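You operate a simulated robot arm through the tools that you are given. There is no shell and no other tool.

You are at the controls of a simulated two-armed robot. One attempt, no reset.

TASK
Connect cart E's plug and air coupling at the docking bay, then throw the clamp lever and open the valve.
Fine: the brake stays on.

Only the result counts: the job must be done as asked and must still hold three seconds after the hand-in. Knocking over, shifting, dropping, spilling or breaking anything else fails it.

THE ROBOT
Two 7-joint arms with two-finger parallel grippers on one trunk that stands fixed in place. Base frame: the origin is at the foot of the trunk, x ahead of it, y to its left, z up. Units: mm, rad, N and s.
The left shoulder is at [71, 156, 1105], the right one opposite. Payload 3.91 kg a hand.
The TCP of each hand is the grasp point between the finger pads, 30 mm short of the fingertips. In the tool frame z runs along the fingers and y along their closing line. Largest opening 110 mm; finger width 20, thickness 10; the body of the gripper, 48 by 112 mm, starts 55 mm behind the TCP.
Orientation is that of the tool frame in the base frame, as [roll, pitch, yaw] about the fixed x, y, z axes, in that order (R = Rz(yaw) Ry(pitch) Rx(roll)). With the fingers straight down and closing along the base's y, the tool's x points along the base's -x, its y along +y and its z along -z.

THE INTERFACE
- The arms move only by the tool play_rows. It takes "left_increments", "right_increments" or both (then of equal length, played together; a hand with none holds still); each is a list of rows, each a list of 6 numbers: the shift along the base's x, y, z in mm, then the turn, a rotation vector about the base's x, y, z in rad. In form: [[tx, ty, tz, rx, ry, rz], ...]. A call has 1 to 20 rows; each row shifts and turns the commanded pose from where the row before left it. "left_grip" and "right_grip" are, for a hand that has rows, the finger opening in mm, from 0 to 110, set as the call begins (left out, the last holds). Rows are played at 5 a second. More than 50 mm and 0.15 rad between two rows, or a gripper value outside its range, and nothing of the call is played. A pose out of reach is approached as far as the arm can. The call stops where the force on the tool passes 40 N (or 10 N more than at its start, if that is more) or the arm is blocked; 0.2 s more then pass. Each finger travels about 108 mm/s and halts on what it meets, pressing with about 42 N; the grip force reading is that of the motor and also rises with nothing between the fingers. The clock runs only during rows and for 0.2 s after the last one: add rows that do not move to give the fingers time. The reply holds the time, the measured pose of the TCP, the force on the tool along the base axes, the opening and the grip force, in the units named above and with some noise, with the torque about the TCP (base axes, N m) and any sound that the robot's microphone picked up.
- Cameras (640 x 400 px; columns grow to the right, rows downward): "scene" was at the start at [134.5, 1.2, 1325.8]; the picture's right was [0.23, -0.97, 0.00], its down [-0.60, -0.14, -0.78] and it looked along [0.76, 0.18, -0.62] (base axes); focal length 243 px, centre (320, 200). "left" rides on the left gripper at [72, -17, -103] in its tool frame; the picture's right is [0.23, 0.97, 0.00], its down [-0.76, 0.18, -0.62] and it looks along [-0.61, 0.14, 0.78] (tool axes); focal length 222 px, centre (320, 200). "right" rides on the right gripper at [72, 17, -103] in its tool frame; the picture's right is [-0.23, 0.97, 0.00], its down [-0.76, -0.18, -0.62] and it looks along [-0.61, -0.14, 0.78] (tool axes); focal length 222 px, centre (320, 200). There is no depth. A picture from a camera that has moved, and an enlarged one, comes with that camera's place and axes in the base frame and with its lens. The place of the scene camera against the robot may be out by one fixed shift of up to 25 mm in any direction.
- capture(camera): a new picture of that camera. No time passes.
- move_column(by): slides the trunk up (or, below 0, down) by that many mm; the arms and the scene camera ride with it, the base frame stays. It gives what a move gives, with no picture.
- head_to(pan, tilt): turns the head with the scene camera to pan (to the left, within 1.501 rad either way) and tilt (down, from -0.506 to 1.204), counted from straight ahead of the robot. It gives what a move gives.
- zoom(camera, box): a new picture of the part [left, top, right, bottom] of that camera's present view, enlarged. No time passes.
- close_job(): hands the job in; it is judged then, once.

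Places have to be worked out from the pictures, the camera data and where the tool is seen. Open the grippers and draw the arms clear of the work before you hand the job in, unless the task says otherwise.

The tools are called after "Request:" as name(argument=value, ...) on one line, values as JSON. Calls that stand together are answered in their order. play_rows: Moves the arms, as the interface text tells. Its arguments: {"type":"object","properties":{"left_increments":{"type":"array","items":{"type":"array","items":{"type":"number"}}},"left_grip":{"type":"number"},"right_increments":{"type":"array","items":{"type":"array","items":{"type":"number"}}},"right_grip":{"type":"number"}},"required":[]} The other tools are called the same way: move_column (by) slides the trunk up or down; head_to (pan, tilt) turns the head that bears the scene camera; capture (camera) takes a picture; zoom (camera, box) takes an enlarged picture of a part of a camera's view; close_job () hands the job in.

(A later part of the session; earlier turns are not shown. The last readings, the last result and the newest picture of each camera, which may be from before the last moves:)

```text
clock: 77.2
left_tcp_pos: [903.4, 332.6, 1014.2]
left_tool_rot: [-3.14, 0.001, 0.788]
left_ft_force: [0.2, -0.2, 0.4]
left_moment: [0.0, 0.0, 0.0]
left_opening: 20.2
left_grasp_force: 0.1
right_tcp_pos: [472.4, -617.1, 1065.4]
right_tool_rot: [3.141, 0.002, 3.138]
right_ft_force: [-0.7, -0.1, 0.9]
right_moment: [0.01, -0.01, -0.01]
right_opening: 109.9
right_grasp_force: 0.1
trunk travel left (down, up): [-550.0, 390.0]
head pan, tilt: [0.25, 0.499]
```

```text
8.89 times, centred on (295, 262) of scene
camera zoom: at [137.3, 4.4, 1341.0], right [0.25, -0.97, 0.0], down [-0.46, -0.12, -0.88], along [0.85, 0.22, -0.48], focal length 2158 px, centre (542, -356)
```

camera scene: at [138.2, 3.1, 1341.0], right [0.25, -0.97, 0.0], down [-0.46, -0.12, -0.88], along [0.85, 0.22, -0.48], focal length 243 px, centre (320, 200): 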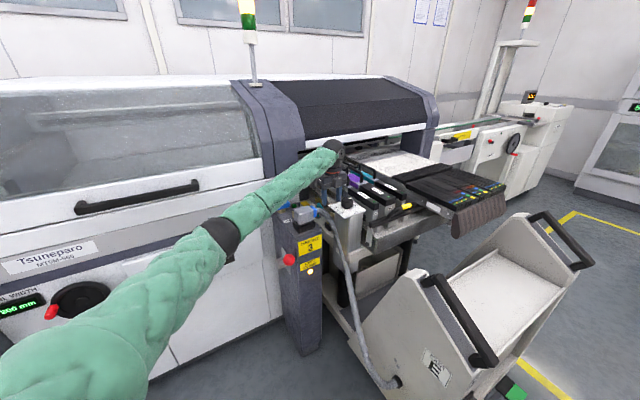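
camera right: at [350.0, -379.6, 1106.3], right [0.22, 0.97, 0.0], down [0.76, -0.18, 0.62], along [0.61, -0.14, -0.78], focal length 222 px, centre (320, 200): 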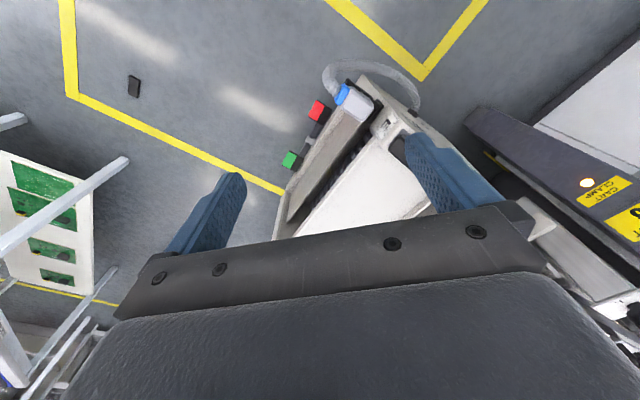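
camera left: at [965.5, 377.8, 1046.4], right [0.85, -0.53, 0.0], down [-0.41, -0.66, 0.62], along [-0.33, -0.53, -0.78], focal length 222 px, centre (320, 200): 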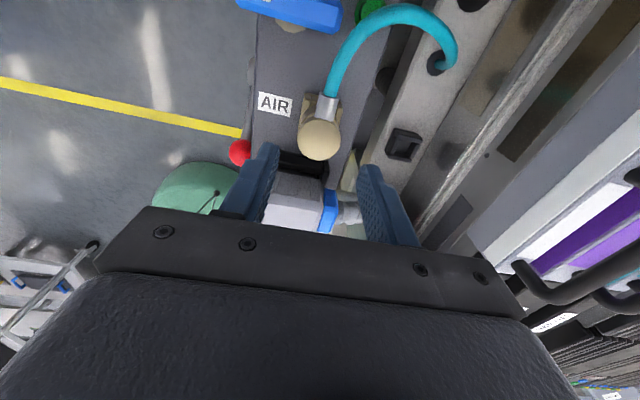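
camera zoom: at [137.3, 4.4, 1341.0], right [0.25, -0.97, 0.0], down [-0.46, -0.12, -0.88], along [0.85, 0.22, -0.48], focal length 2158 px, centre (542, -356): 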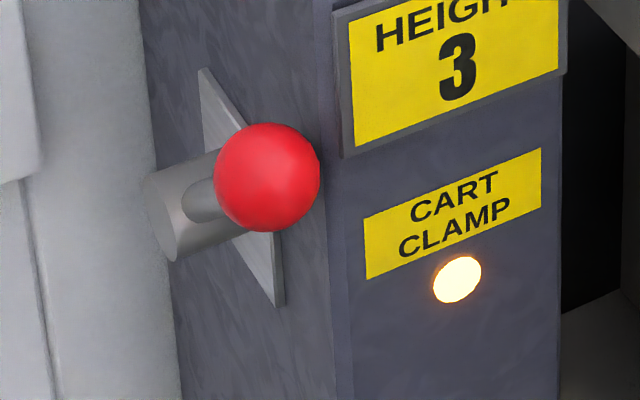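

The lever's rod points outward and upward from a hub on the post's left side. I turn the hand back to the normal yaw and move it above the red knob for a side look.

Request:
play_rows(left_increments=[[-7.5, -1.6, 0, 0, 0, 0.1386], [-7.5, -1.6, 0, 0, 0, 0.1386], [-7.5, -1.6, 0, 0, 0, 0.1386], [-7.5, -1.6, 0, 0, 0, 0.1386], [-7.5, -1.6, 0, 0, 0, 0.1386], [-7.5, -1.6, 0, 0, 0, 0.1386], [-7.5, -1.6, 0, 0, 0, 0.1386], [-7.5, -1.6, 0, 0, 0, 0.1386], [-7.5, -1.6, 0, 0, 0, 0.1386], [-7.5, -1.6, 0, 0, 0, 0.1386], [-7.5, -1.6, 0, 0, 0, 0.1386], [-7.5, -1.6, -10, 0, 0, 0.1386], [-7.5, -1.6, -20, 0, 0, 0.1386], [-7.5, -1.6, -20, 0, 0, 0.1386], [-7.5, -1.6, -20, 0, 0, 0.1386], [-7.5, -1.6, -20, 0, 0, 0.1386], [-7.5, -1.6, -20, 0, 0, 0.1386]])

Request:
capture(camera="left")

Request:
zoom(camera="left", box=[240, 0, 440, 160])

```text
clock: 80.8
left_tcp_pos: [776.8, 306.2, 903.5]
left_tool_rot: [-3.139, -0.004, -3.139]
left_ft_force: [-0.9, 0.3, -0.1]
left_moment: [0.01, -0.01, 0.01]
left_opening: 20.1
left_grasp_force: 0.0
right_tcp_pos: [474.1, -618.2, 1062.6]
right_tool_rot: [3.141, 0.0, -3.141]
right_ft_force: [-1.0, 0.1, 0.1]
right_moment: [-0.01, 0.02, 0.0]
right_opening: 110.2
right_grasp_force: 0.0
trunk travel left (down, up): [-550.0, 390.0]
head pan, tilt: [0.25, 0.499]
```

```text
taken
camera left: at [705.3, 288.2, 1006.8], right [-0.23, 0.97, 0.0], down [0.76, 0.18, 0.62], along [0.61, 0.14, -0.78], focal length 222 px, centre (320, 200)
```

left: 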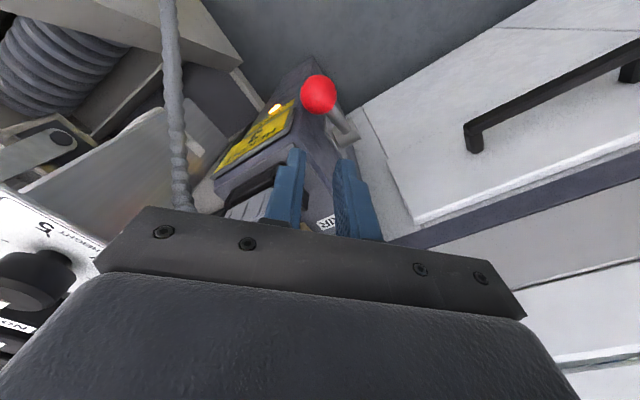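

```text
2.50 times, centred on (340, 80) of left
camera zoom: at [705.3, 288.2, 1006.8], right [-0.23, 0.97, 0.0], down [0.76, 0.18, 0.62], along [0.61, 0.14, -0.78], focal length 555 px, centre (270, 500)
```

zoom: 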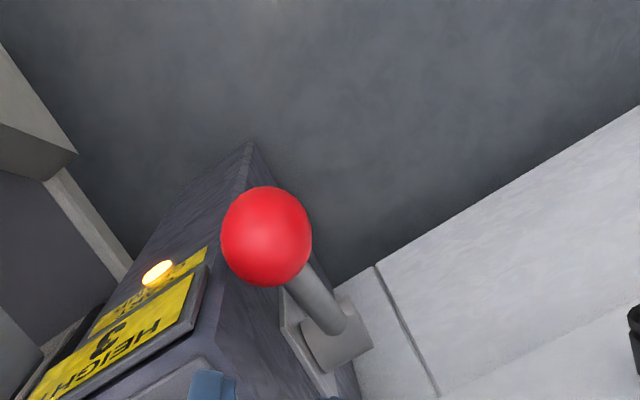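

The knob centre is about (772,302.5,716), a ball of about 42 mm; the hub is near (846,370,632), so the lever stands about 45° up and outward. I test the throw direction with a light push down on the knob using closed fingers.

Request:
play_rows(left_increments=[[-4.5, -3.5, -40, 0, 0, 0], [0, 0, -40, 0, 0, 0], [0, 0, -35, 0, 0, 0], [0, 0, -10, 0, 0, 0], [0, 0, -4, 0, 0, 0], [0, 0, -4, 0, 0, 0], [0, 0, -4, 0, 0, 0], [0, 0, -4, 0, 0, 0]], left_grip=0)

Request:
zoom(camera="scene", box=[265, 220, 345, 300])

```text
clock: 82.6
left_tcp_pos: [771.9, 301.9, 764.5]
left_tool_rot: [-3.14, 0.003, -3.139]
left_ft_force: [-5.7, -6.2, 15.7]
left_moment: [-0.31, 0.27, 0.04]
left_opening: 0.3
left_grasp_force: 37.5
right_tcp_pos: [472.5, -618.4, 1063.0]
right_tool_rot: [3.138, 0.001, 3.141]
right_ft_force: [0.1, -0.8, -0.1]
right_moment: [0.02, -0.02, -0.01]
right_opening: 110.1
right_grasp_force: 0.0
trunk travel left (down, up): [-550.0, 390.0]
head pan, tilt: [0.25, 0.499]
```

```text
5.00 times, centred on (305, 260) of scene
camera zoom: at [137.0, 2.4, 1341.3], right [0.25, -0.97, 0.0], down [-0.46, -0.12, -0.88], along [0.85, 0.22, -0.48], focal length 1214 px, centre (395, -100)
```

zoom: 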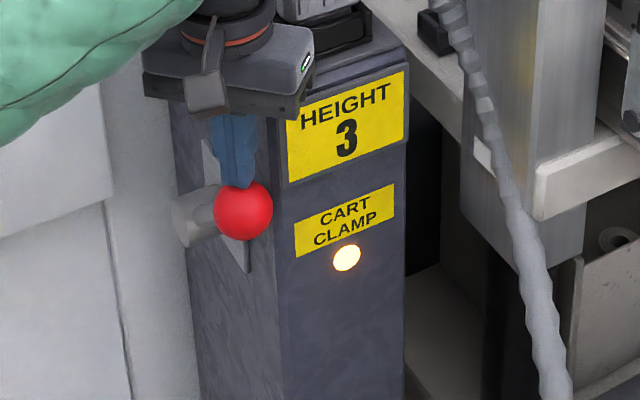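

The knob moved down about 8 mm under about 15 N, so the throw is downward. To follow it without hitting the post, I lift off, tilt the hand so that the wrist leans back toward the robot, and check where the knob stayed.

Request:
play_rows(left_increments=[[0, 0, 15, 0, 0, 0], [0, 0, 15, 0, 0, 0], [0, 0, 0, 0, -0.14, 0], [0, 0, 0, 0, -0.14, 0], [0, 0, 0, 0, -0.14, 0], [0, 0, 0, 0, -0.14, 0], [0, 0, 0, 0, 0, 0]])

Request:
zoom(camera="scene", box=[265, 220, 345, 300])

Request:
capture(camera="left")

```text
clock: 84.2
left_tcp_pos: [773.1, 302.2, 792.1]
left_tool_rot: [-3.138, 0.559, -3.138]
left_ft_force: [-0.5, 0.3, -0.6]
left_moment: [0.03, 0.01, -0.05]
left_opening: 0.1
left_grasp_force: 37.3
right_tcp_pos: [474.0, -618.1, 1063.0]
right_tool_rot: [-3.139, 0.0, -3.141]
right_ft_force: [-0.4, -0.7, 0.7]
right_moment: [0.01, 0.01, 0.0]
right_opening: 109.8
right_grasp_force: 0.1
trunk travel left (down, up): [-550.0, 390.0]
head pan, tilt: [0.25, 0.499]
```

```text
5.00 times, centred on (305, 260) of scene
camera zoom: at [138.9, 3.2, 1340.9], right [0.25, -0.97, 0.0], down [-0.46, -0.12, -0.88], along [0.85, 0.22, -0.48], focal length 1214 px, centre (395, -100)
```

zoom: 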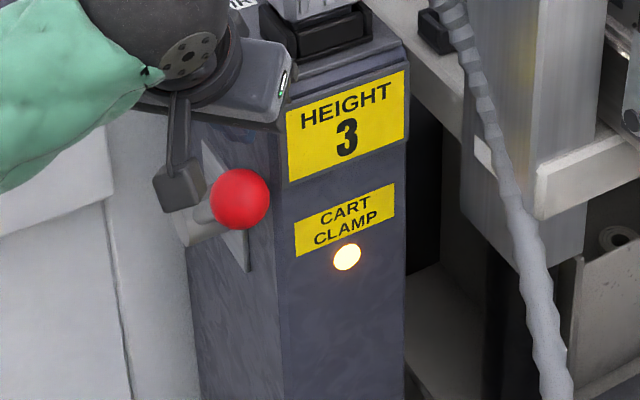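

```text
taken
camera left: at [656.6, 284.8, 841.3], right [-0.19, 0.97, -0.12], down [0.31, 0.18, 0.93], along [0.93, 0.14, -0.34], focal length 222 px, centre (320, 200)
```

left: 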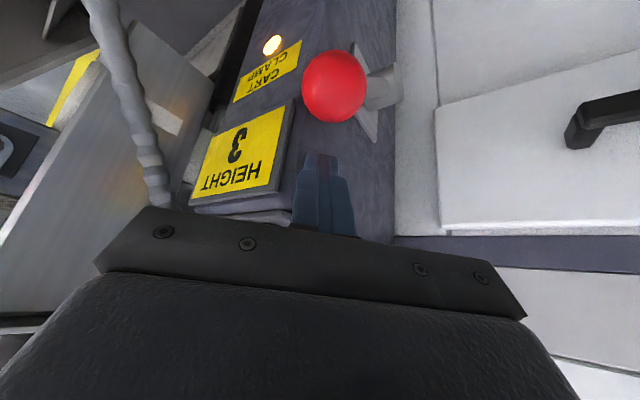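

The knob sprang back to its starting place, so the lever is spring-loaded or over-centre and has to be carried right through. I place the finger tip on top of the ball and follow its arc down and outward, watching the force.

Request:
play_rows(left_increments=[[-17.5, 0.8, 0, 0, 0, 0], [0, 0, -18, 0, 0, 0], [-2.8, -2.8, -4.5, 0, 0, 0], [-2.7, -2.7, -4.6, 0, 0, 0], [-2.6, -2.6, -4.8, 0, 0, 0], [-2.4, -2.4, -4.9, 0, 0, 0], [-2.3, -2.3, -5, 0, 0, 0]])

Request:
zoom(camera="scene", box=[265, 220, 345, 300])

```text
clock: 85.8
left_tcp_pos: [740.7, 289.1, 752.5]
left_tool_rot: [-3.139, 0.559, -3.14]
left_ft_force: [-14.1, -2.5, 14.2]
left_moment: [0.0, 0.24, 0.04]
left_opening: 0.1
left_grasp_force: 38.2
right_tcp_pos: [472.2, -617.4, 1063.3]
right_tool_rot: [3.139, 0.0, -3.141]
right_ft_force: [0.1, 0.5, -0.3]
right_moment: [0.02, 0.0, -0.01]
right_opening: 109.8
right_grasp_force: 0.0
trunk travel left (down, up): [-550.0, 390.0]
head pan, tilt: [0.25, 0.499]
```

```text
5.00 times, centred on (305, 260) of scene
camera zoom: at [136.6, 2.6, 1341.3], right [0.25, -0.97, 0.0], down [-0.46, -0.12, -0.88], along [0.85, 0.22, -0.48], focal length 1214 px, centre (395, -100)
```

zoom: 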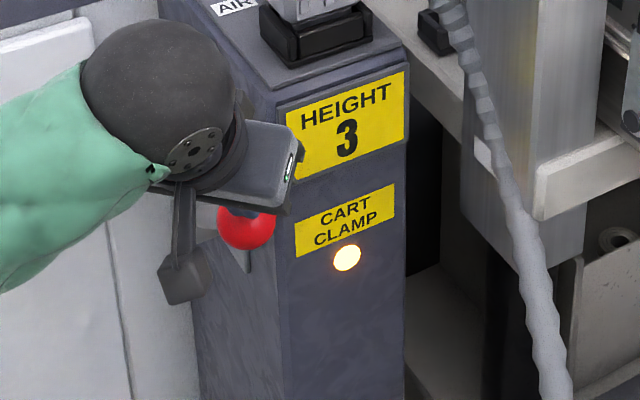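

The lever is following with a steady 15-20 N. The tip sits slightly outward on the ball, so I correct inward and continue the arc to about horizontal.

Request:
play_rows(left_increments=[[1.4, 1.4, -6, 0, 0, 0], [1.4, 1.4, -7, 0, 0, 0], [0, 0, -7, 0, 0, 0], [-1.4, -1.4, -7, 0, 0, 0], [-1.8, -1.8, -7, 0, 0, 0], [-1.8, -1.8, -7, 0, 0, 0], [-1.8, -1.8, -7, 0, 0, 0], [-1.8, -1.8, -7, 0, 0, 0], [-1.4, -1.4, -7, 0, 0, 0], [-1.0, -1.0, -7, 0, 0, 0]])

Request:
capture(camera="scene")

Request:
zoom(camera="scene", box=[265, 220, 345, 300])

Request:
capture(camera="left")

```text
clock: 86.2
left_tcp_pos: [740.1, 287.7, 750.6]
left_tool_rot: [-3.134, 0.564, 3.139]
left_ft_force: [-28.0, -5.4, 22.2]
left_moment: [-0.01, 0.49, 0.01]
left_opening: 0.0
left_grasp_force: 37.9
right_tcp_pos: [472.0, -616.7, 1063.6]
right_tool_rot: [3.139, 0.002, -3.14]
right_ft_force: [-0.4, 1.0, 0.1]
right_moment: [0.01, 0.0, 0.0]
right_opening: 109.9
right_grasp_force: 0.1
trunk travel left (down, up): [-550.0, 390.0]
head pan, tilt: [0.25, 0.499]
stopped in row 1 (left hand): the force on the tool passed its limit at 44 N (the readings are from after the stop); the commanded pose is now the measured one
```

```text
taken
camera scene: at [135.8, 3.2, 1341.4], right [0.25, -0.97, 0.0], down [-0.46, -0.12, -0.88], along [0.85, 0.22, -0.48], focal length 243 px, centre (320, 200)
```

scene: 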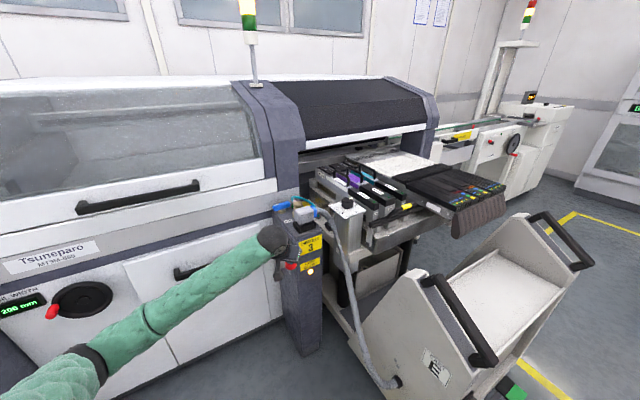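

```text
5.00 times, centred on (305, 260) of scene
camera zoom: at [135.8, 3.2, 1341.4], right [0.25, -0.97, 0.0], down [-0.46, -0.12, -0.88], along [0.85, 0.22, -0.48], focal length 1214 px, centre (395, -100)
```

zoom: 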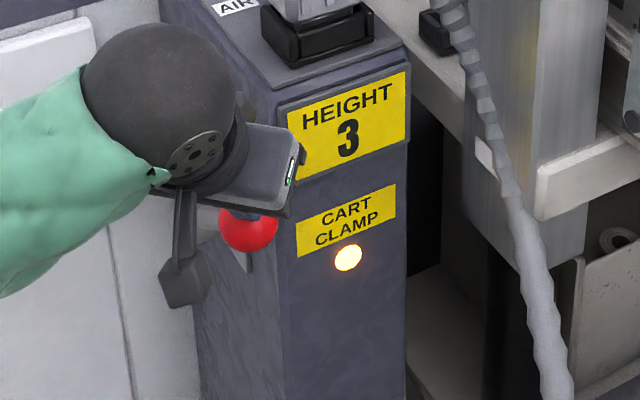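

```text
taken
camera left: at [623.9, 272.1, 799.8], right [-0.19, 0.97, -0.13], down [0.31, 0.18, 0.93], along [0.93, 0.14, -0.34], focal length 222 px, centre (320, 200)
```

left: 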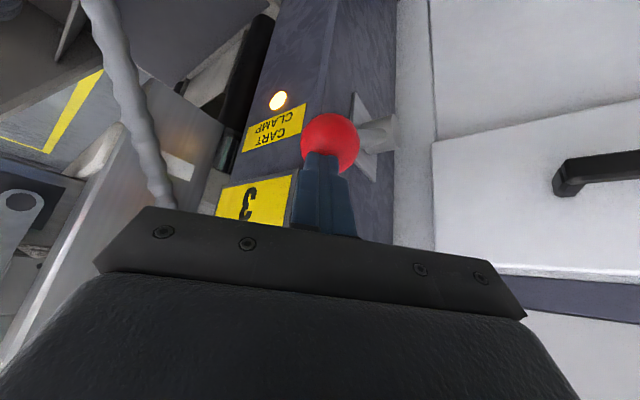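

The finger had run ahead onto the outer face of the ball, so it was pushing along the rod. I lift off, step back over the top of the ball, and repeat with the outward motion matched to the true arc.

Request:
play_rows(left_increments=[[-2, -2, 12, 0, 0, 0], [0, 0, 16, 0, 0, 0], [9, 9, 0, 0, 0, 0], [10, 10, 0, 0, 0, 0], [0, 0, 0, 0, 0, 0]])

Request:
capture(camera="left")

Request:
zoom(camera="scene", box=[265, 220, 345, 300])

```text
clock: 87.4
left_tcp_pos: [759.0, 308.1, 776.5]
left_tool_rot: [-3.138, 0.56, 3.141]
left_ft_force: [-0.3, -0.3, 0.2]
left_moment: [0.01, -0.04, 0.01]
left_opening: 0.0
left_grasp_force: 37.4
right_tcp_pos: [474.7, -618.2, 1061.9]
right_tool_rot: [3.141, 0.0, 3.141]
right_ft_force: [0.2, 0.6, -0.2]
right_moment: [0.02, -0.02, 0.01]
right_opening: 110.3
right_grasp_force: 0.1
trunk travel left (down, up): [-550.0, 390.0]
head pan, tilt: [0.25, 0.499]
```

```text
taken
camera left: at [644.0, 290.0, 824.5], right [-0.19, 0.97, -0.13], down [0.31, 0.18, 0.93], along [0.93, 0.14, -0.34], focal length 222 px, centre (320, 200)
```

left: 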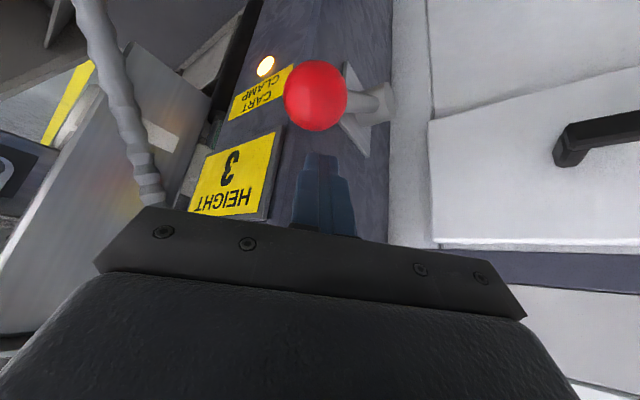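

```text
5.00 times, centred on (305, 260) of scene
camera zoom: at [138.7, 3.4, 1340.9], right [0.25, -0.97, 0.0], down [-0.46, -0.12, -0.88], along [0.85, 0.22, -0.48], focal length 1214 px, centre (395, -100)
```

zoom: 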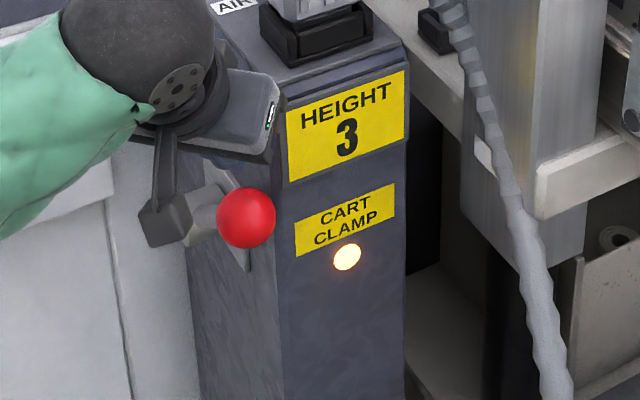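

The lever stayed partway down this time, with the ball at about (p 751, z 707). I come back onto its top and carry on along the arc.

Request:
play_rows(left_increments=[[-7.5, -7.5, -15, 0, 0, 0], [-1.5, -1.5, -8, 0, 0, 0], [-2, -2, -8, 0, 0, 0], [-2.8, -2.8, -8, 0, 0, 0], [-2.6, -2.6, -8, 0, 0, 0], [-2.2, -2.2, -8, 0, 0, 0], [-2.2, -2.2, -8, 0, 0, 0], [-1.5, -1.5, -8, 0, 0, 0], [-1, -1, -8, 0, 0, 0]])

Request:
capture(camera="left")

Request:
zoom(camera="scene", box=[265, 220, 345, 300])

```text
clock: 89.4
left_tcp_pos: [736.8, 283.1, 697.9]
left_tool_rot: [-3.135, 0.559, 3.142]
left_ft_force: [0.1, -0.9, -0.2]
left_moment: [-0.01, -0.02, -0.01]
left_opening: 0.2
left_grasp_force: 37.9
right_tcp_pos: [473.1, -617.3, 1063.4]
right_tool_rot: [3.14, 0.0, 3.142]
right_ft_force: [0.3, 0.6, 0.4]
right_moment: [0.04, -0.02, 0.02]
right_opening: 110.2
right_grasp_force: 0.1
trunk travel left (down, up): [-550.0, 390.0]
head pan, tilt: [0.25, 0.499]
```

```text
taken
camera left: at [620.6, 266.2, 746.2], right [-0.19, 0.97, -0.12], down [0.31, 0.18, 0.93], along [0.93, 0.14, -0.34], focal length 222 px, centre (320, 200)
```

left: 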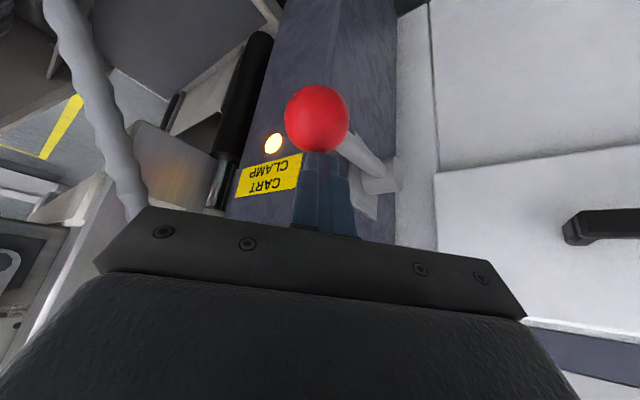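

```text
5.00 times, centred on (305, 260) of scene
camera zoom: at [138.7, 3.3, 1340.9], right [0.25, -0.97, 0.0], down [-0.46, -0.12, -0.88], along [0.85, 0.22, -0.48], focal length 1214 px, centre (395, -100)
```

zoom: 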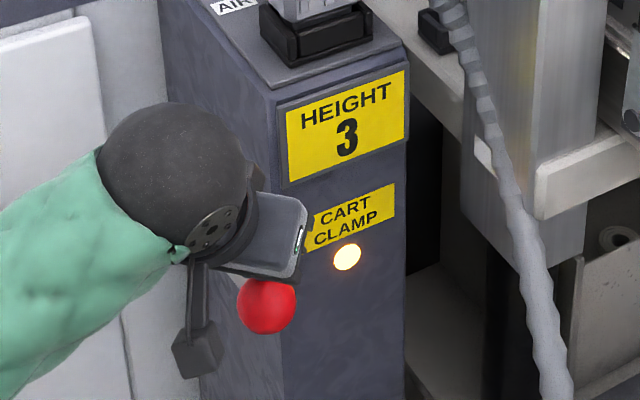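

The force has dropped to zero and the ball is now near z 647, about horizontal; the lever holds there. I keep following the arc downward and back in.

Request:
play_rows(left_increments=[[-1.4, -1.4, -7, 0, 0, 0], [-0.7, -0.7, -7, 0, 0, 0], [0, 0, -7, 0, 0, 0], [0, 0, -7, 0, 0, 0], [0.7, 0.7, -7, 0, 0, 0], [1, 1, -7, 0, 0, 0], [1, 1, -7, 0, 0, 0], [1.5, 1.5, -7, 0, 0, 0]])

Request:
capture(camera="left")

Request:
zoom(camera="scene", box=[265, 220, 345, 300])

```text
clock: 91.2
left_tcp_pos: [738.2, 285.9, 640.8]
left_tool_rot: [-3.136, 0.56, 3.141]
left_ft_force: [0.0, 0.6, -0.2]
left_moment: [0.01, 0.02, 0.0]
left_opening: 0.1
left_grasp_force: 37.9
right_tcp_pos: [474.4, -618.5, 1062.0]
right_tool_rot: [3.141, 0.0, 3.141]
right_ft_force: [-0.1, -0.4, 0.2]
right_moment: [-0.02, -0.01, 0.01]
right_opening: 110.0
right_grasp_force: 0.2
trunk travel left (down, up): [-550.0, 390.0]
head pan, tilt: [0.25, 0.499]
```

```text
taken
camera left: at [622.5, 268.6, 689.5], right [-0.19, 0.97, -0.12], down [0.31, 0.18, 0.93], along [0.93, 0.14, -0.34], focal length 222 px, centre (320, 200)
```

left: 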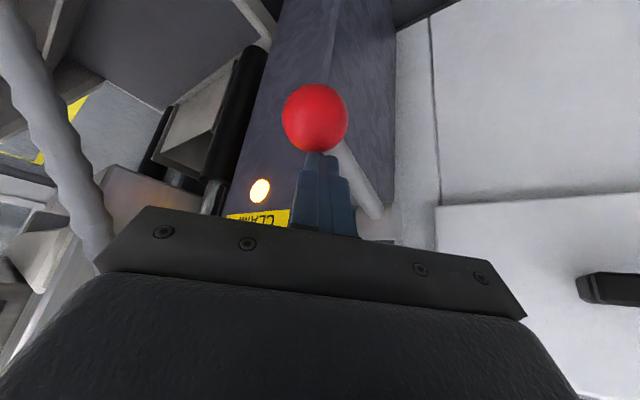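

```text
5.00 times, centred on (305, 260) of scene
camera zoom: at [138.6, 3.3, 1340.9], right [0.25, -0.97, 0.0], down [-0.46, -0.12, -0.88], along [0.85, 0.22, -0.48], focal length 1214 px, centre (395, -100)
```

zoom: 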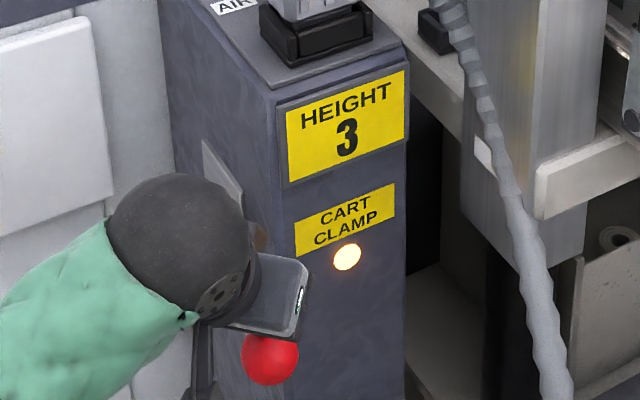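

The lever follows, with the ball at about z 591, and holds without spring-back now. The lamp is still amber, so I continue to the end of the throw.

Request:
play_rows(left_increments=[[1, 1, -7, 0, 0, 0], [2, 2, -7, 0, 0, 0], [2.5, 2.5, -7, 0, 0, 0], [3, 3, -7, 0, 0, 0], [3, 3, -7, 0, 0, 0], [3.5, 3.5, -6, 0, 0, 0]])

Request:
capture(camera="left")

Request:
zoom(camera="scene", box=[265, 230, 345, 310])

```text
clock: 92.6
left_tcp_pos: [753.5, 300.8, 600.4]
left_tool_rot: [-3.136, 0.561, 3.141]
left_ft_force: [0.0, 0.2, 0.7]
left_moment: [-0.01, 0.02, -0.02]
left_opening: 0.0
left_grasp_force: 37.9
right_tcp_pos: [474.0, -617.7, 1062.6]
right_tool_rot: [3.139, 0.0, 3.141]
right_ft_force: [0.1, 0.0, 0.4]
right_moment: [-0.01, 0.01, 0.01]
right_opening: 110.0
right_grasp_force: 0.1
trunk travel left (down, up): [-550.0, 390.0]
head pan, tilt: [0.25, 0.499]
```

```text
taken
camera left: at [637.8, 283.8, 648.9], right [-0.19, 0.97, -0.12], down [0.31, 0.18, 0.93], along [0.93, 0.14, -0.34], focal length 222 px, centre (320, 200)
```

left: 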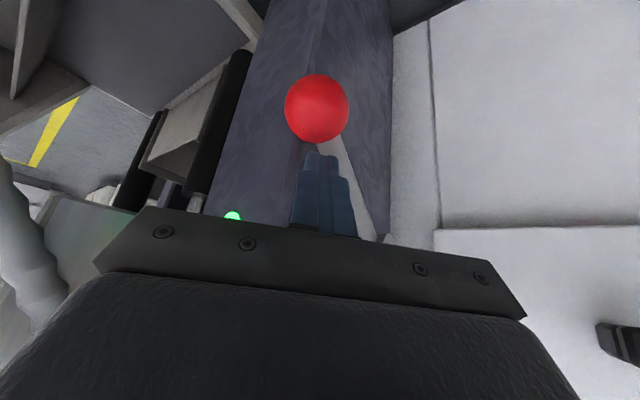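

```text
5.00 times, centred on (305, 270) of scene
camera zoom: at [138.7, 3.4, 1340.9], right [0.25, -0.97, 0.0], down [-0.46, -0.12, -0.88], along [0.85, 0.22, -0.48], focal length 1214 px, centre (395, -150)
```

zoom: 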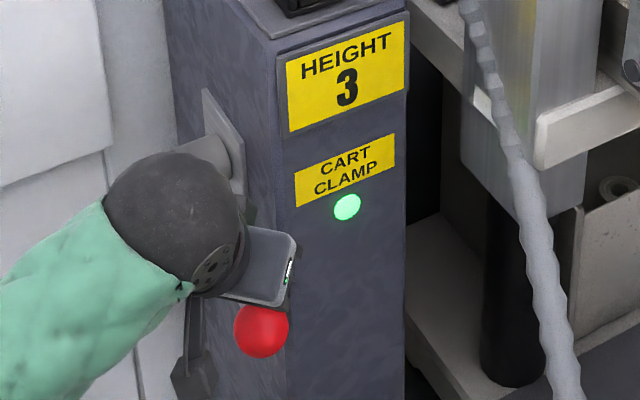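

The CART CLAMP lamp is green. I push a little further to make sure the lever is at its end stop.

Request:
play_rows(left_increments=[[3, 3, -5, 0, 0, 0], [3, 3, -5, 0, 0, 0], [3, 3, -4, 0, 0, 0]])

Request:
zoom(camera="scene", box=[265, 230, 345, 310])

```text
clock: 93.4
left_tcp_pos: [757.8, 305.1, 592.4]
left_tool_rot: [-3.131, 0.564, 3.139]
left_ft_force: [-31.0, -3.6, 25.4]
left_moment: [0.16, 0.1, 0.19]
left_opening: 0.0
left_grasp_force: 38.1
right_tcp_pos: [472.1, -617.4, 1063.5]
right_tool_rot: [3.139, 0.0, -3.14]
right_ft_force: [0.2, 0.2, 0.4]
right_moment: [0.0, 0.0, -0.03]
right_opening: 109.8
right_grasp_force: 0.1
trunk travel left (down, up): [-550.0, 390.0]
head pan, tilt: [0.25, 0.499]
stopped in row 3 (left hand): the force on the tool passed its limit at 48 N (the readings are from after the stop); the commanded pose is now the measured one
```

```text
5.00 times, centred on (305, 270) of scene
camera zoom: at [135.7, 3.1, 1341.7], right [0.25, -0.97, 0.0], down [-0.46, -0.12, -0.88], along [0.85, 0.22, -0.48], focal length 1214 px, centre (395, -150)
```

zoom: 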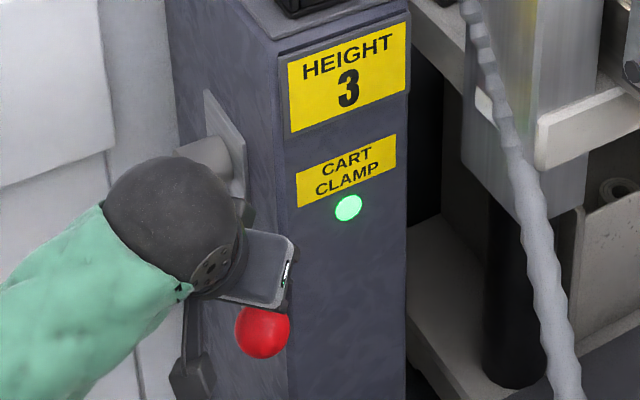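

The lever is against its stop and the lamp is green. I retreat back and up along the tool axis, then straighten and go high to look at the valve.

Request:
play_rows(left_increments=[[-15, 0, 24, 0, 0, 0], [-20, 0, 32, 0, 0, 0], [-20, 0, 32, 0, 0, 0], [-20, 0, 35, 0, 0, 0], [-10, 0, 45, 0, 0, 0], [0, 0, 45, 0, 0.14, 0], [0, 0, 45, 0, 0.14, 0], [0, 0, 45, 0, 0.14, 0], [0, 5, 45, 0, 0.14, 0], [15, 20, 35, 0, 0, 0], [30, 20, 30, 0, 0, 0], [40, 20, 10, 0, 0, 0], [40, 20, 0, 0, 0, 0], [40, 15, 0, 0, 0, 0]])

Request:
capture(camera="left")

Request:
zoom(camera="scene", box=[250, 190, 340, 310])

```text
clock: 96.4
left_tcp_pos: [843.0, 406.0, 1011.1]
left_tool_rot: [-3.133, 0.0, -3.14]
left_ft_force: [-0.7, 0.6, 1.2]
left_moment: [0.02, 0.0, -0.01]
left_opening: 0.0
left_grasp_force: 38.3
right_tcp_pos: [476.4, -617.3, 1062.0]
right_tool_rot: [3.141, -0.003, -3.14]
right_ft_force: [0.3, 0.3, -0.4]
right_moment: [-0.02, 0.01, 0.02]
right_opening: 109.8
right_grasp_force: 0.0
trunk travel left (down, up): [-550.0, 390.0]
head pan, tilt: [0.25, 0.499]
```

```text
taken
camera left: at [770.5, 389.8, 1114.3], right [-0.23, 0.97, -0.01], down [0.76, 0.18, 0.62], along [0.61, 0.13, -0.78], focal length 222 px, centre (320, 200)
```

left: 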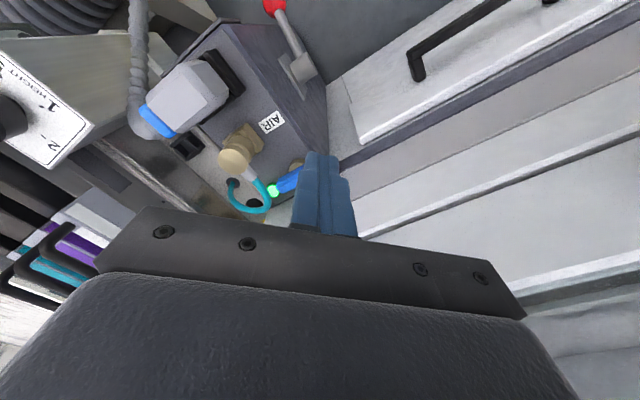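

```text
3.33 times, centred on (295, 250) of scene
camera zoom: at [139.5, 3.1, 1340.8], right [0.25, -0.97, 0.0], down [-0.46, -0.12, -0.88], along [0.85, 0.22, -0.48], focal length 809 px, centre (403, 33)
```

zoom: 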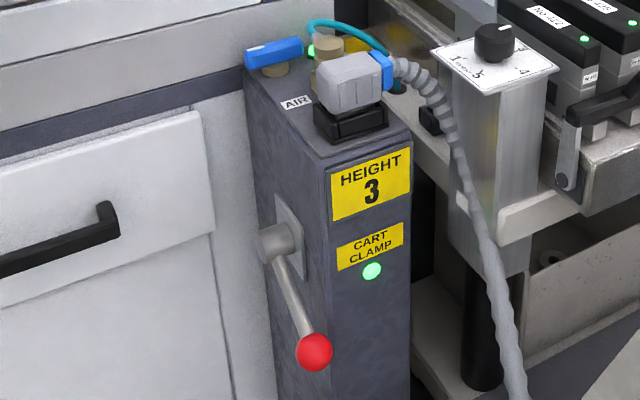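

The lever is fully down, the clamp lamp is green, and the lamp on the post top and the feeder lamps are now lit. I zoom on the valve from the scene and move the hand so the wrist camera sees it.

Request:
zoom(camera="scene", box=[270, 190, 310, 215])

Request:
play_rows(left_increments=[[15, -25, 0, 0, 0, 0], [15, -25, 0, 0, 0, 0], [0, 0, 0, 0, 0, 0]], left_grip=60)

Request:
zoom(camera="left", box=[270, 100, 430, 220])

```text
16.00 times, centred on (290, 202) of scene
camera zoom: at [139.5, 3.1, 1340.8], right [0.25, -0.97, 0.0], down [-0.46, -0.12, -0.88], along [0.85, 0.22, -0.48], focal length 3884 px, centre (800, 160)
```

zoom: 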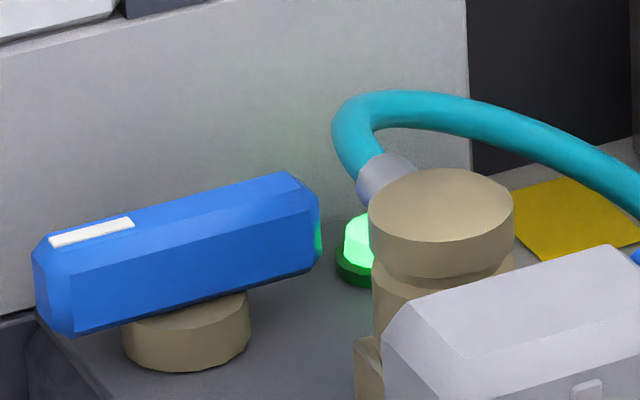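

```text
clock: 97.2
left_tcp_pos: [871.5, 355.3, 1010.7]
left_tool_rot: [-3.134, -0.001, -3.141]
left_ft_force: [-0.2, 0.5, -0.2]
left_moment: [-0.01, 0.02, 0.0]
left_opening: 60.1
left_grasp_force: 0.2
right_tcp_pos: [473.5, -618.8, 1062.5]
right_tool_rot: [-3.141, 0.001, -3.141]
right_ft_force: [1.1, 0.1, 0.5]
right_moment: [0.01, 0.0, 0.02]
right_opening: 110.1
right_grasp_force: 0.1
trunk travel left (down, up): [-550.0, 390.0]
head pan, tilt: [0.25, 0.499]
```

```text
3.33 times, centred on (350, 160) of left
camera zoom: at [799.4, 338.7, 1115.0], right [-0.23, 0.97, -0.01], down [0.76, 0.18, 0.62], along [0.61, 0.13, -0.78], focal length 740 px, centre (220, 333)
```

zoom: 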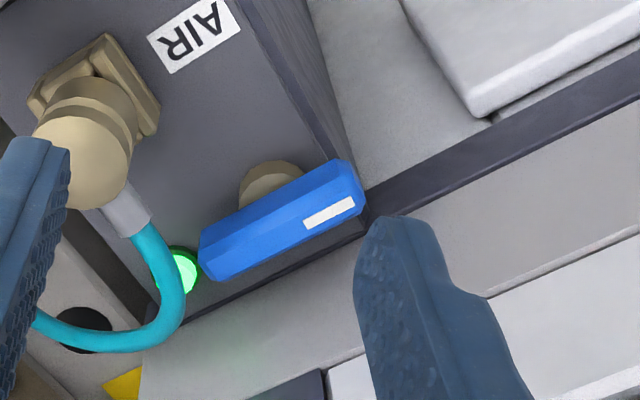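

The valve bar is about 75 mm long and 20 mm wide, centred at (949,399) with its top near z 838, and the machine wall is about 46 mm behind it. I turn the hand to 225°, lean the wrist toward the robot by 20°, and come to the robot side of the bar's left end to try a push.

Request:
play_rows(left_increments=[[5.5, 6.4, -5, 0, 0, 0.131], [5.5, 6.4, -5, 0, 0, 0.131], [5.5, 6.4, -5, 0, 0, 0.131], [5.5, 6.4, -5, 0, 0, 0.131], [5.5, 6.4, -5, 0, 0, 0.131], [5.4, 6.6, -5, 0, 0, 0.131], [0, 0, 0, 0.0825, -0.0825, 0], [0, 0, 0, 0.0825, -0.0825, 0], [0, 0, 0, 0.0825, -0.0825, 0], [0, 0, -35, 0, 0, 0], [0, 0, -35, 0, 0, 0], [0, 0, 0, 0, 0, 0]], left_grip=0)

Request:
capture(camera="left")

Request:
zoom(camera="scene", box=[250, 150, 350, 230])

```text
clock: 99.8
left_tcp_pos: [905.2, 393.4, 912.3]
left_tool_rot: [-3.132, 0.355, -2.358]
left_ft_force: [-0.2, 0.1, -0.1]
left_moment: [0.01, 0.0, 0.0]
left_opening: 0.0
left_grasp_force: 38.2
right_tcp_pos: [474.4, -616.8, 1062.0]
right_tool_rot: [3.141, 0.001, 3.141]
right_ft_force: [-0.1, -0.1, -0.6]
right_moment: [0.03, 0.0, 0.02]
right_opening: 109.7
right_grasp_force: 0.2
trunk travel left (down, up): [-550.0, 390.0]
head pan, tilt: [0.25, 0.499]
```

```text
taken
camera left: at [842.6, 309.1, 983.4], right [-0.84, 0.54, -0.09], down [0.22, 0.48, 0.85], along [0.5, 0.69, -0.53], focal length 222 px, centre (320, 200)
```

left: 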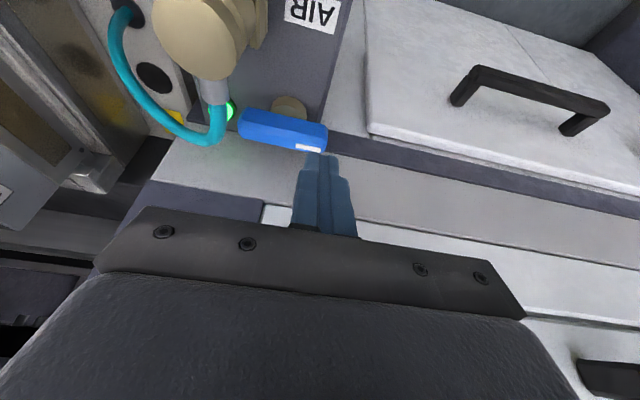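

```text
5.00 times, centred on (300, 190) of scene
camera zoom: at [138.5, 3.2, 1341.0], right [0.25, -0.97, 0.0], down [-0.46, -0.12, -0.88], along [0.85, 0.22, -0.48], focal length 1214 px, centre (420, 250)
```

zoom: 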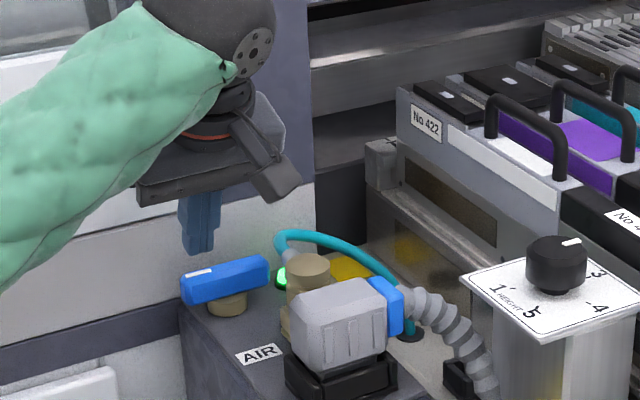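

The finger is just on the robot side of the bar's left end. I lower it beside the bar and then push slowly inward, watching the force.

Request:
play_rows(left_increments=[[0, 0, -25, 0, 0, 0], [0, 0, -20, 0, 0, 0], [0, 0, -13, 0, 0, 0], [2.1, 2.1, 0, 0, 0, 0], [2.1, 2.1, 0, 0, 0, 0], [2.1, 2.1, 0, 0, 0, 0], [2.1, 2.1, 0, 0, 0, 0], [2.1, 2.1, 0, 0, 0, 0]])

Request:
capture(camera="left")

Request:
zoom(camera="scene", box=[260, 170, 330, 220])

```text
clock: 101.5
left_tcp_pos: [909.0, 398.9, 853.5]
left_tool_rot: [-3.137, 0.345, -2.361]
left_ft_force: [-17.5, -9.9, 4.6]
left_moment: [-0.07, 0.47, 0.1]
left_opening: 0.0
left_grasp_force: 37.7
right_tcp_pos: [472.4, -619.3, 1062.9]
right_tool_rot: [3.139, 0.001, 3.14]
right_ft_force: [0.8, 0.0, 0.3]
right_moment: [0.0, 0.0, -0.03]
right_opening: 110.1
right_grasp_force: 0.0
trunk travel left (down, up): [-550.0, 390.0]
head pan, tilt: [0.25, 0.499]
stopped in row 8 (left hand): the force on the tool passed its limit at 46 N (the readings are from after the stop); the commanded pose is now the measured one
```

```text
taken
camera left: at [848.0, 314.7, 925.2], right [-0.84, 0.54, -0.08], down [0.23, 0.48, 0.84], along [0.5, 0.69, -0.53], focal length 222 px, centre (320, 200)
```

left: 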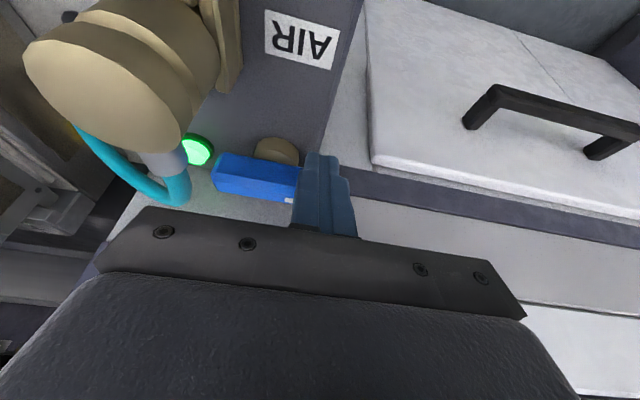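

```text
8.00 times, centred on (295, 195) of scene
camera zoom: at [137.3, 2.6, 1341.3], right [0.25, -0.97, 0.0], down [-0.46, -0.12, -0.88], along [0.85, 0.22, -0.48], focal length 1942 px, centre (520, 240)
```

zoom: 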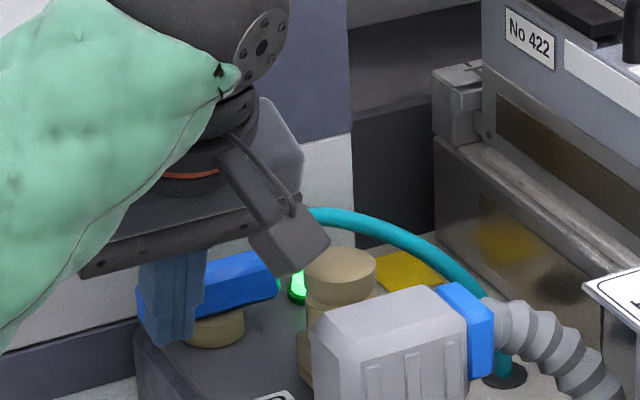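

The bar resists clockwise (its closed stop), so it opens counter-clockwise. I back off, lift over, and come down on the robot side of the bar's right end instead.

Request:
play_rows(left_increments=[[-5.7, -5.7, 0, 0, 0, 0], [0, 0, 30, 0, 0, 0], [0, 0, 25, 0, 0, 0], [19, -18, 0, 0, 0, 0], [18.9, -18.1, 0, 0, 0, 0], [0, 0, 0, 0, 0, 0]])

Request:
capture(camera="left")

Request:
zoom(camera="scene", box=[260, 170, 330, 220])

```text
clock: 102.9
left_tcp_pos: [943.1, 359.6, 906.8]
left_tool_rot: [-3.135, 0.345, -2.36]
left_ft_force: [0.2, -0.3, 0.7]
left_moment: [0.0, 0.04, -0.01]
left_opening: 0.2
left_grasp_force: 38.1
right_tcp_pos: [473.4, -617.4, 1063.7]
right_tool_rot: [-3.141, 0.0, 3.141]
right_ft_force: [0.2, 0.9, -0.6]
right_moment: [0.0, 0.0, 0.0]
right_opening: 110.5
right_grasp_force: 0.1
trunk travel left (down, up): [-550.0, 390.0]
head pan, tilt: [0.25, 0.499]
```

```text
taken
camera left: at [882.0, 274.6, 978.8], right [-0.84, 0.54, -0.08], down [0.23, 0.48, 0.84], along [0.5, 0.69, -0.53], focal length 222 px, centre (320, 200)
```

left: 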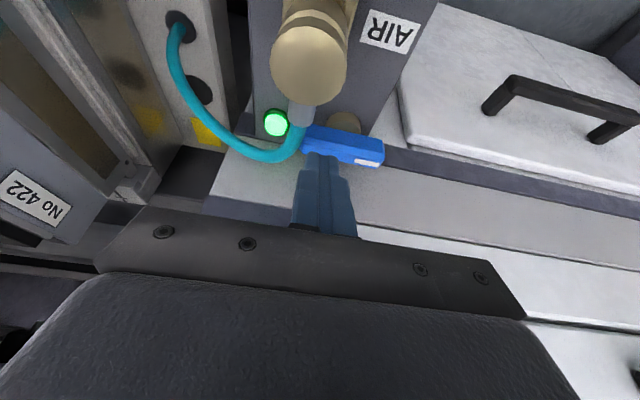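

```text
8.00 times, centred on (295, 195) of scene
camera zoom: at [138.5, 3.7, 1341.0], right [0.25, -0.97, 0.0], down [-0.46, -0.12, -0.88], along [0.85, 0.22, -0.48], focal length 1942 px, centre (520, 240)
```

zoom: 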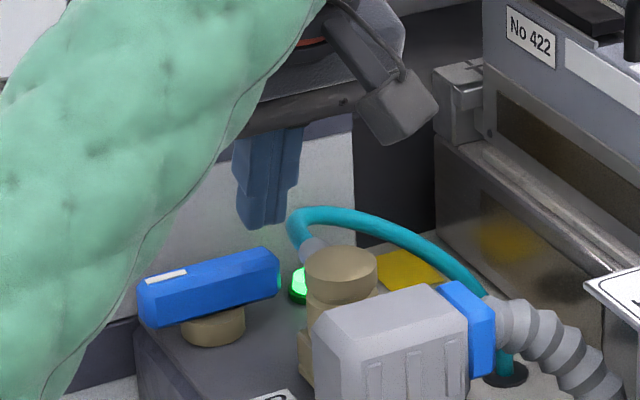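

The finger is in front of the bar's right end, clear of the coupler's ferrule. I shift 3 mm left, lower to bar height and push inward gently.

Request:
play_rows(left_increments=[[-2.1, 2.1, -15, 0, 0, 0], [0, 0, -15, 0, 0, 0], [0, 0, -13, 0, 0, 0], [0, 0, -10, 0, 0, 0], [2.1, 2.1, 0, 0, 0, 0], [2.1, 2.1, 0, 0, 0, 0], [2.1, 2.1, 0, 0, 0, 0], [2.1, 2.1, 0, 0, 0, 0], [2.1, 2.1, 0, 0, 0, 0], [2.1, 2.1, 0, 0, 0, 0]])

Request:
capture(camera="left")

Request:
zoom(camera="scene", box=[260, 170, 330, 220])

```text
clock: 105.2
left_tcp_pos: [954.3, 371.0, 853.0]
left_tool_rot: [-3.132, 0.347, -2.364]
left_ft_force: [27.2, -24.1, -0.7]
left_moment: [-0.62, -0.65, -0.68]
left_opening: 0.0
left_grasp_force: 37.8
right_tcp_pos: [476.6, -617.2, 1060.9]
right_tool_rot: [3.138, -0.002, -3.137]
right_ft_force: [-0.3, 0.2, -0.1]
right_moment: [0.02, 0.0, -0.05]
right_opening: 109.9
right_grasp_force: 0.0
trunk travel left (down, up): [-550.0, 390.0]
head pan, tilt: [0.25, 0.499]
stopped in row 10 (left hand): the force on the tool passed its limit at 41 N (the readings are from after the stop); the commanded pose is now the measured one
```

```text
taken
camera left: at [892.8, 286.6, 925.6], right [-0.83, 0.55, -0.09], down [0.23, 0.49, 0.84], along [0.5, 0.68, -0.53], focal length 222 px, centre (320, 200)
```

left: 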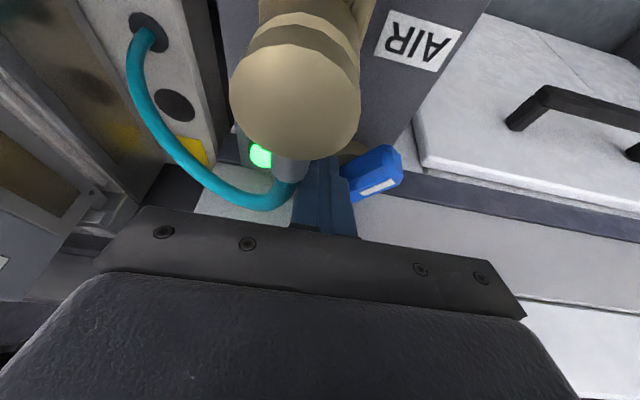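

```text
8.00 times, centred on (295, 195) of scene
camera zoom: at [141.1, 1.9, 1340.8], right [0.25, -0.97, 0.0], down [-0.47, -0.12, -0.88], along [0.85, 0.22, -0.48], focal length 1942 px, centre (520, 240)
```

zoom: 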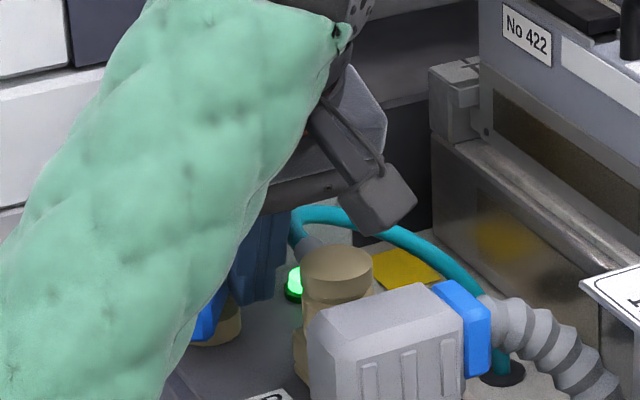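

The bar has turned about 45° counter-clockwise, but the finger slid close to the hub and lost leverage. I back off slightly, move further out along the bar, and push in the direction square to it.

Request:
play_rows(left_increments=[[2, -5, 0, 0, 0, 0], [7, 0, 0, 0, 0, 0], [6, 0, 0, 0, 0, 0], [0, 0, 0, 0, 0, 0]])

Request:
zoom(camera="left", box=[220, 100, 440, 240])

```text
clock: 106.2
left_tcp_pos: [967.5, 370.1, 854.0]
left_tool_rot: [-3.133, 0.347, -2.359]
left_ft_force: [0.3, 0.1, 0.4]
left_moment: [0.03, 0.02, 0.01]
left_opening: 0.0
left_grasp_force: 37.5
right_tcp_pos: [476.1, -617.3, 1062.4]
right_tool_rot: [3.14, 0.003, -3.138]
right_ft_force: [-0.2, 0.2, -0.4]
right_moment: [0.0, 0.01, -0.03]
right_opening: 109.8
right_grasp_force: 0.1
trunk travel left (down, up): [-550.0, 390.0]
head pan, tilt: [0.25, 0.499]
```

```text
2.86 times, centred on (330, 170) of left
camera zoom: at [906.3, 285.3, 926.0], right [-0.84, 0.54, -0.09], down [0.23, 0.49, 0.84], along [0.5, 0.69, -0.53], focal length 635 px, centre (291, 286)
```

zoom: 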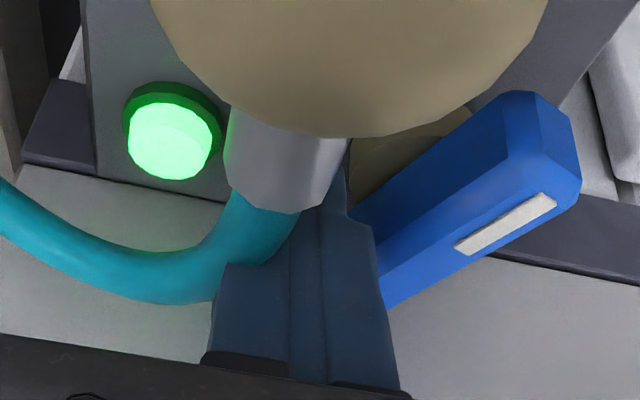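

The finger is free and beside the outer part of the bar. I push in +y to complete the quarter turn.

Request:
play_rows(left_increments=[[0.5, 4, 0, 0, 0, 0], [0.5, 4, 0, 0, 0, 0], [0.5, 4, 0, 0, 0, 0], [0.5, 4, 0, 0, 0, 0], [0.5, 4, 0, 0, 0, 0], [0.5, 4, 0, 0, 0, 0]])

Request:
zoom(camera="left", box=[220, 100, 440, 240])

Request:
zoom(camera="scene", box=[260, 170, 330, 220])

```text
clock: 107.6
left_tcp_pos: [972.4, 391.0, 854.4]
left_tool_rot: [-3.133, 0.347, -2.362]
left_ft_force: [0.8, -13.9, -0.5]
left_moment: [-0.14, -0.02, 0.13]
left_opening: 0.0
left_grasp_force: 37.9
right_tcp_pos: [474.9, -618.8, 1062.6]
right_tool_rot: [3.14, 0.0, -3.138]
right_ft_force: [-0.4, 0.3, 0.1]
right_moment: [0.01, -0.02, -0.02]
right_opening: 110.1
right_grasp_force: 0.1
trunk travel left (down, up): [-550.0, 390.0]
head pan, tilt: [0.25, 0.499]
```

```text
2.86 times, centred on (330, 170) of left
camera zoom: at [909.9, 306.0, 926.3], right [-0.83, 0.54, -0.09], down [0.23, 0.48, 0.84], along [0.5, 0.68, -0.53], focal length 635 px, centre (291, 286)
```

zoom: 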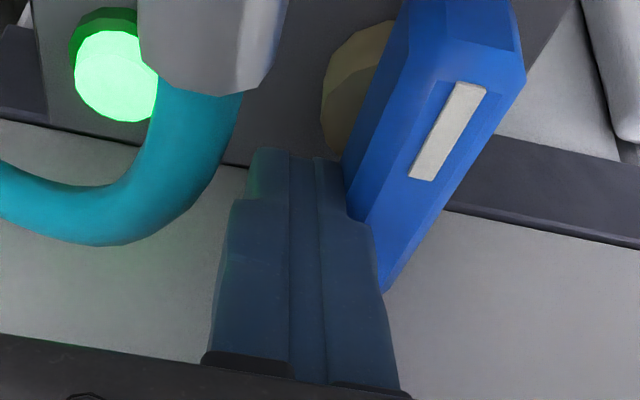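

```text
8.00 times, centred on (295, 195) of scene
camera zoom: at [138.9, 1.9, 1340.9], right [0.25, -0.97, 0.0], down [-0.46, -0.12, -0.88], along [0.85, 0.22, -0.48], focal length 1942 px, centre (520, 240)
```

zoom: 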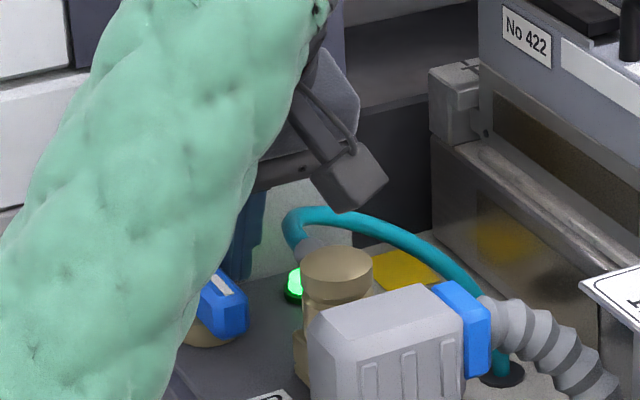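

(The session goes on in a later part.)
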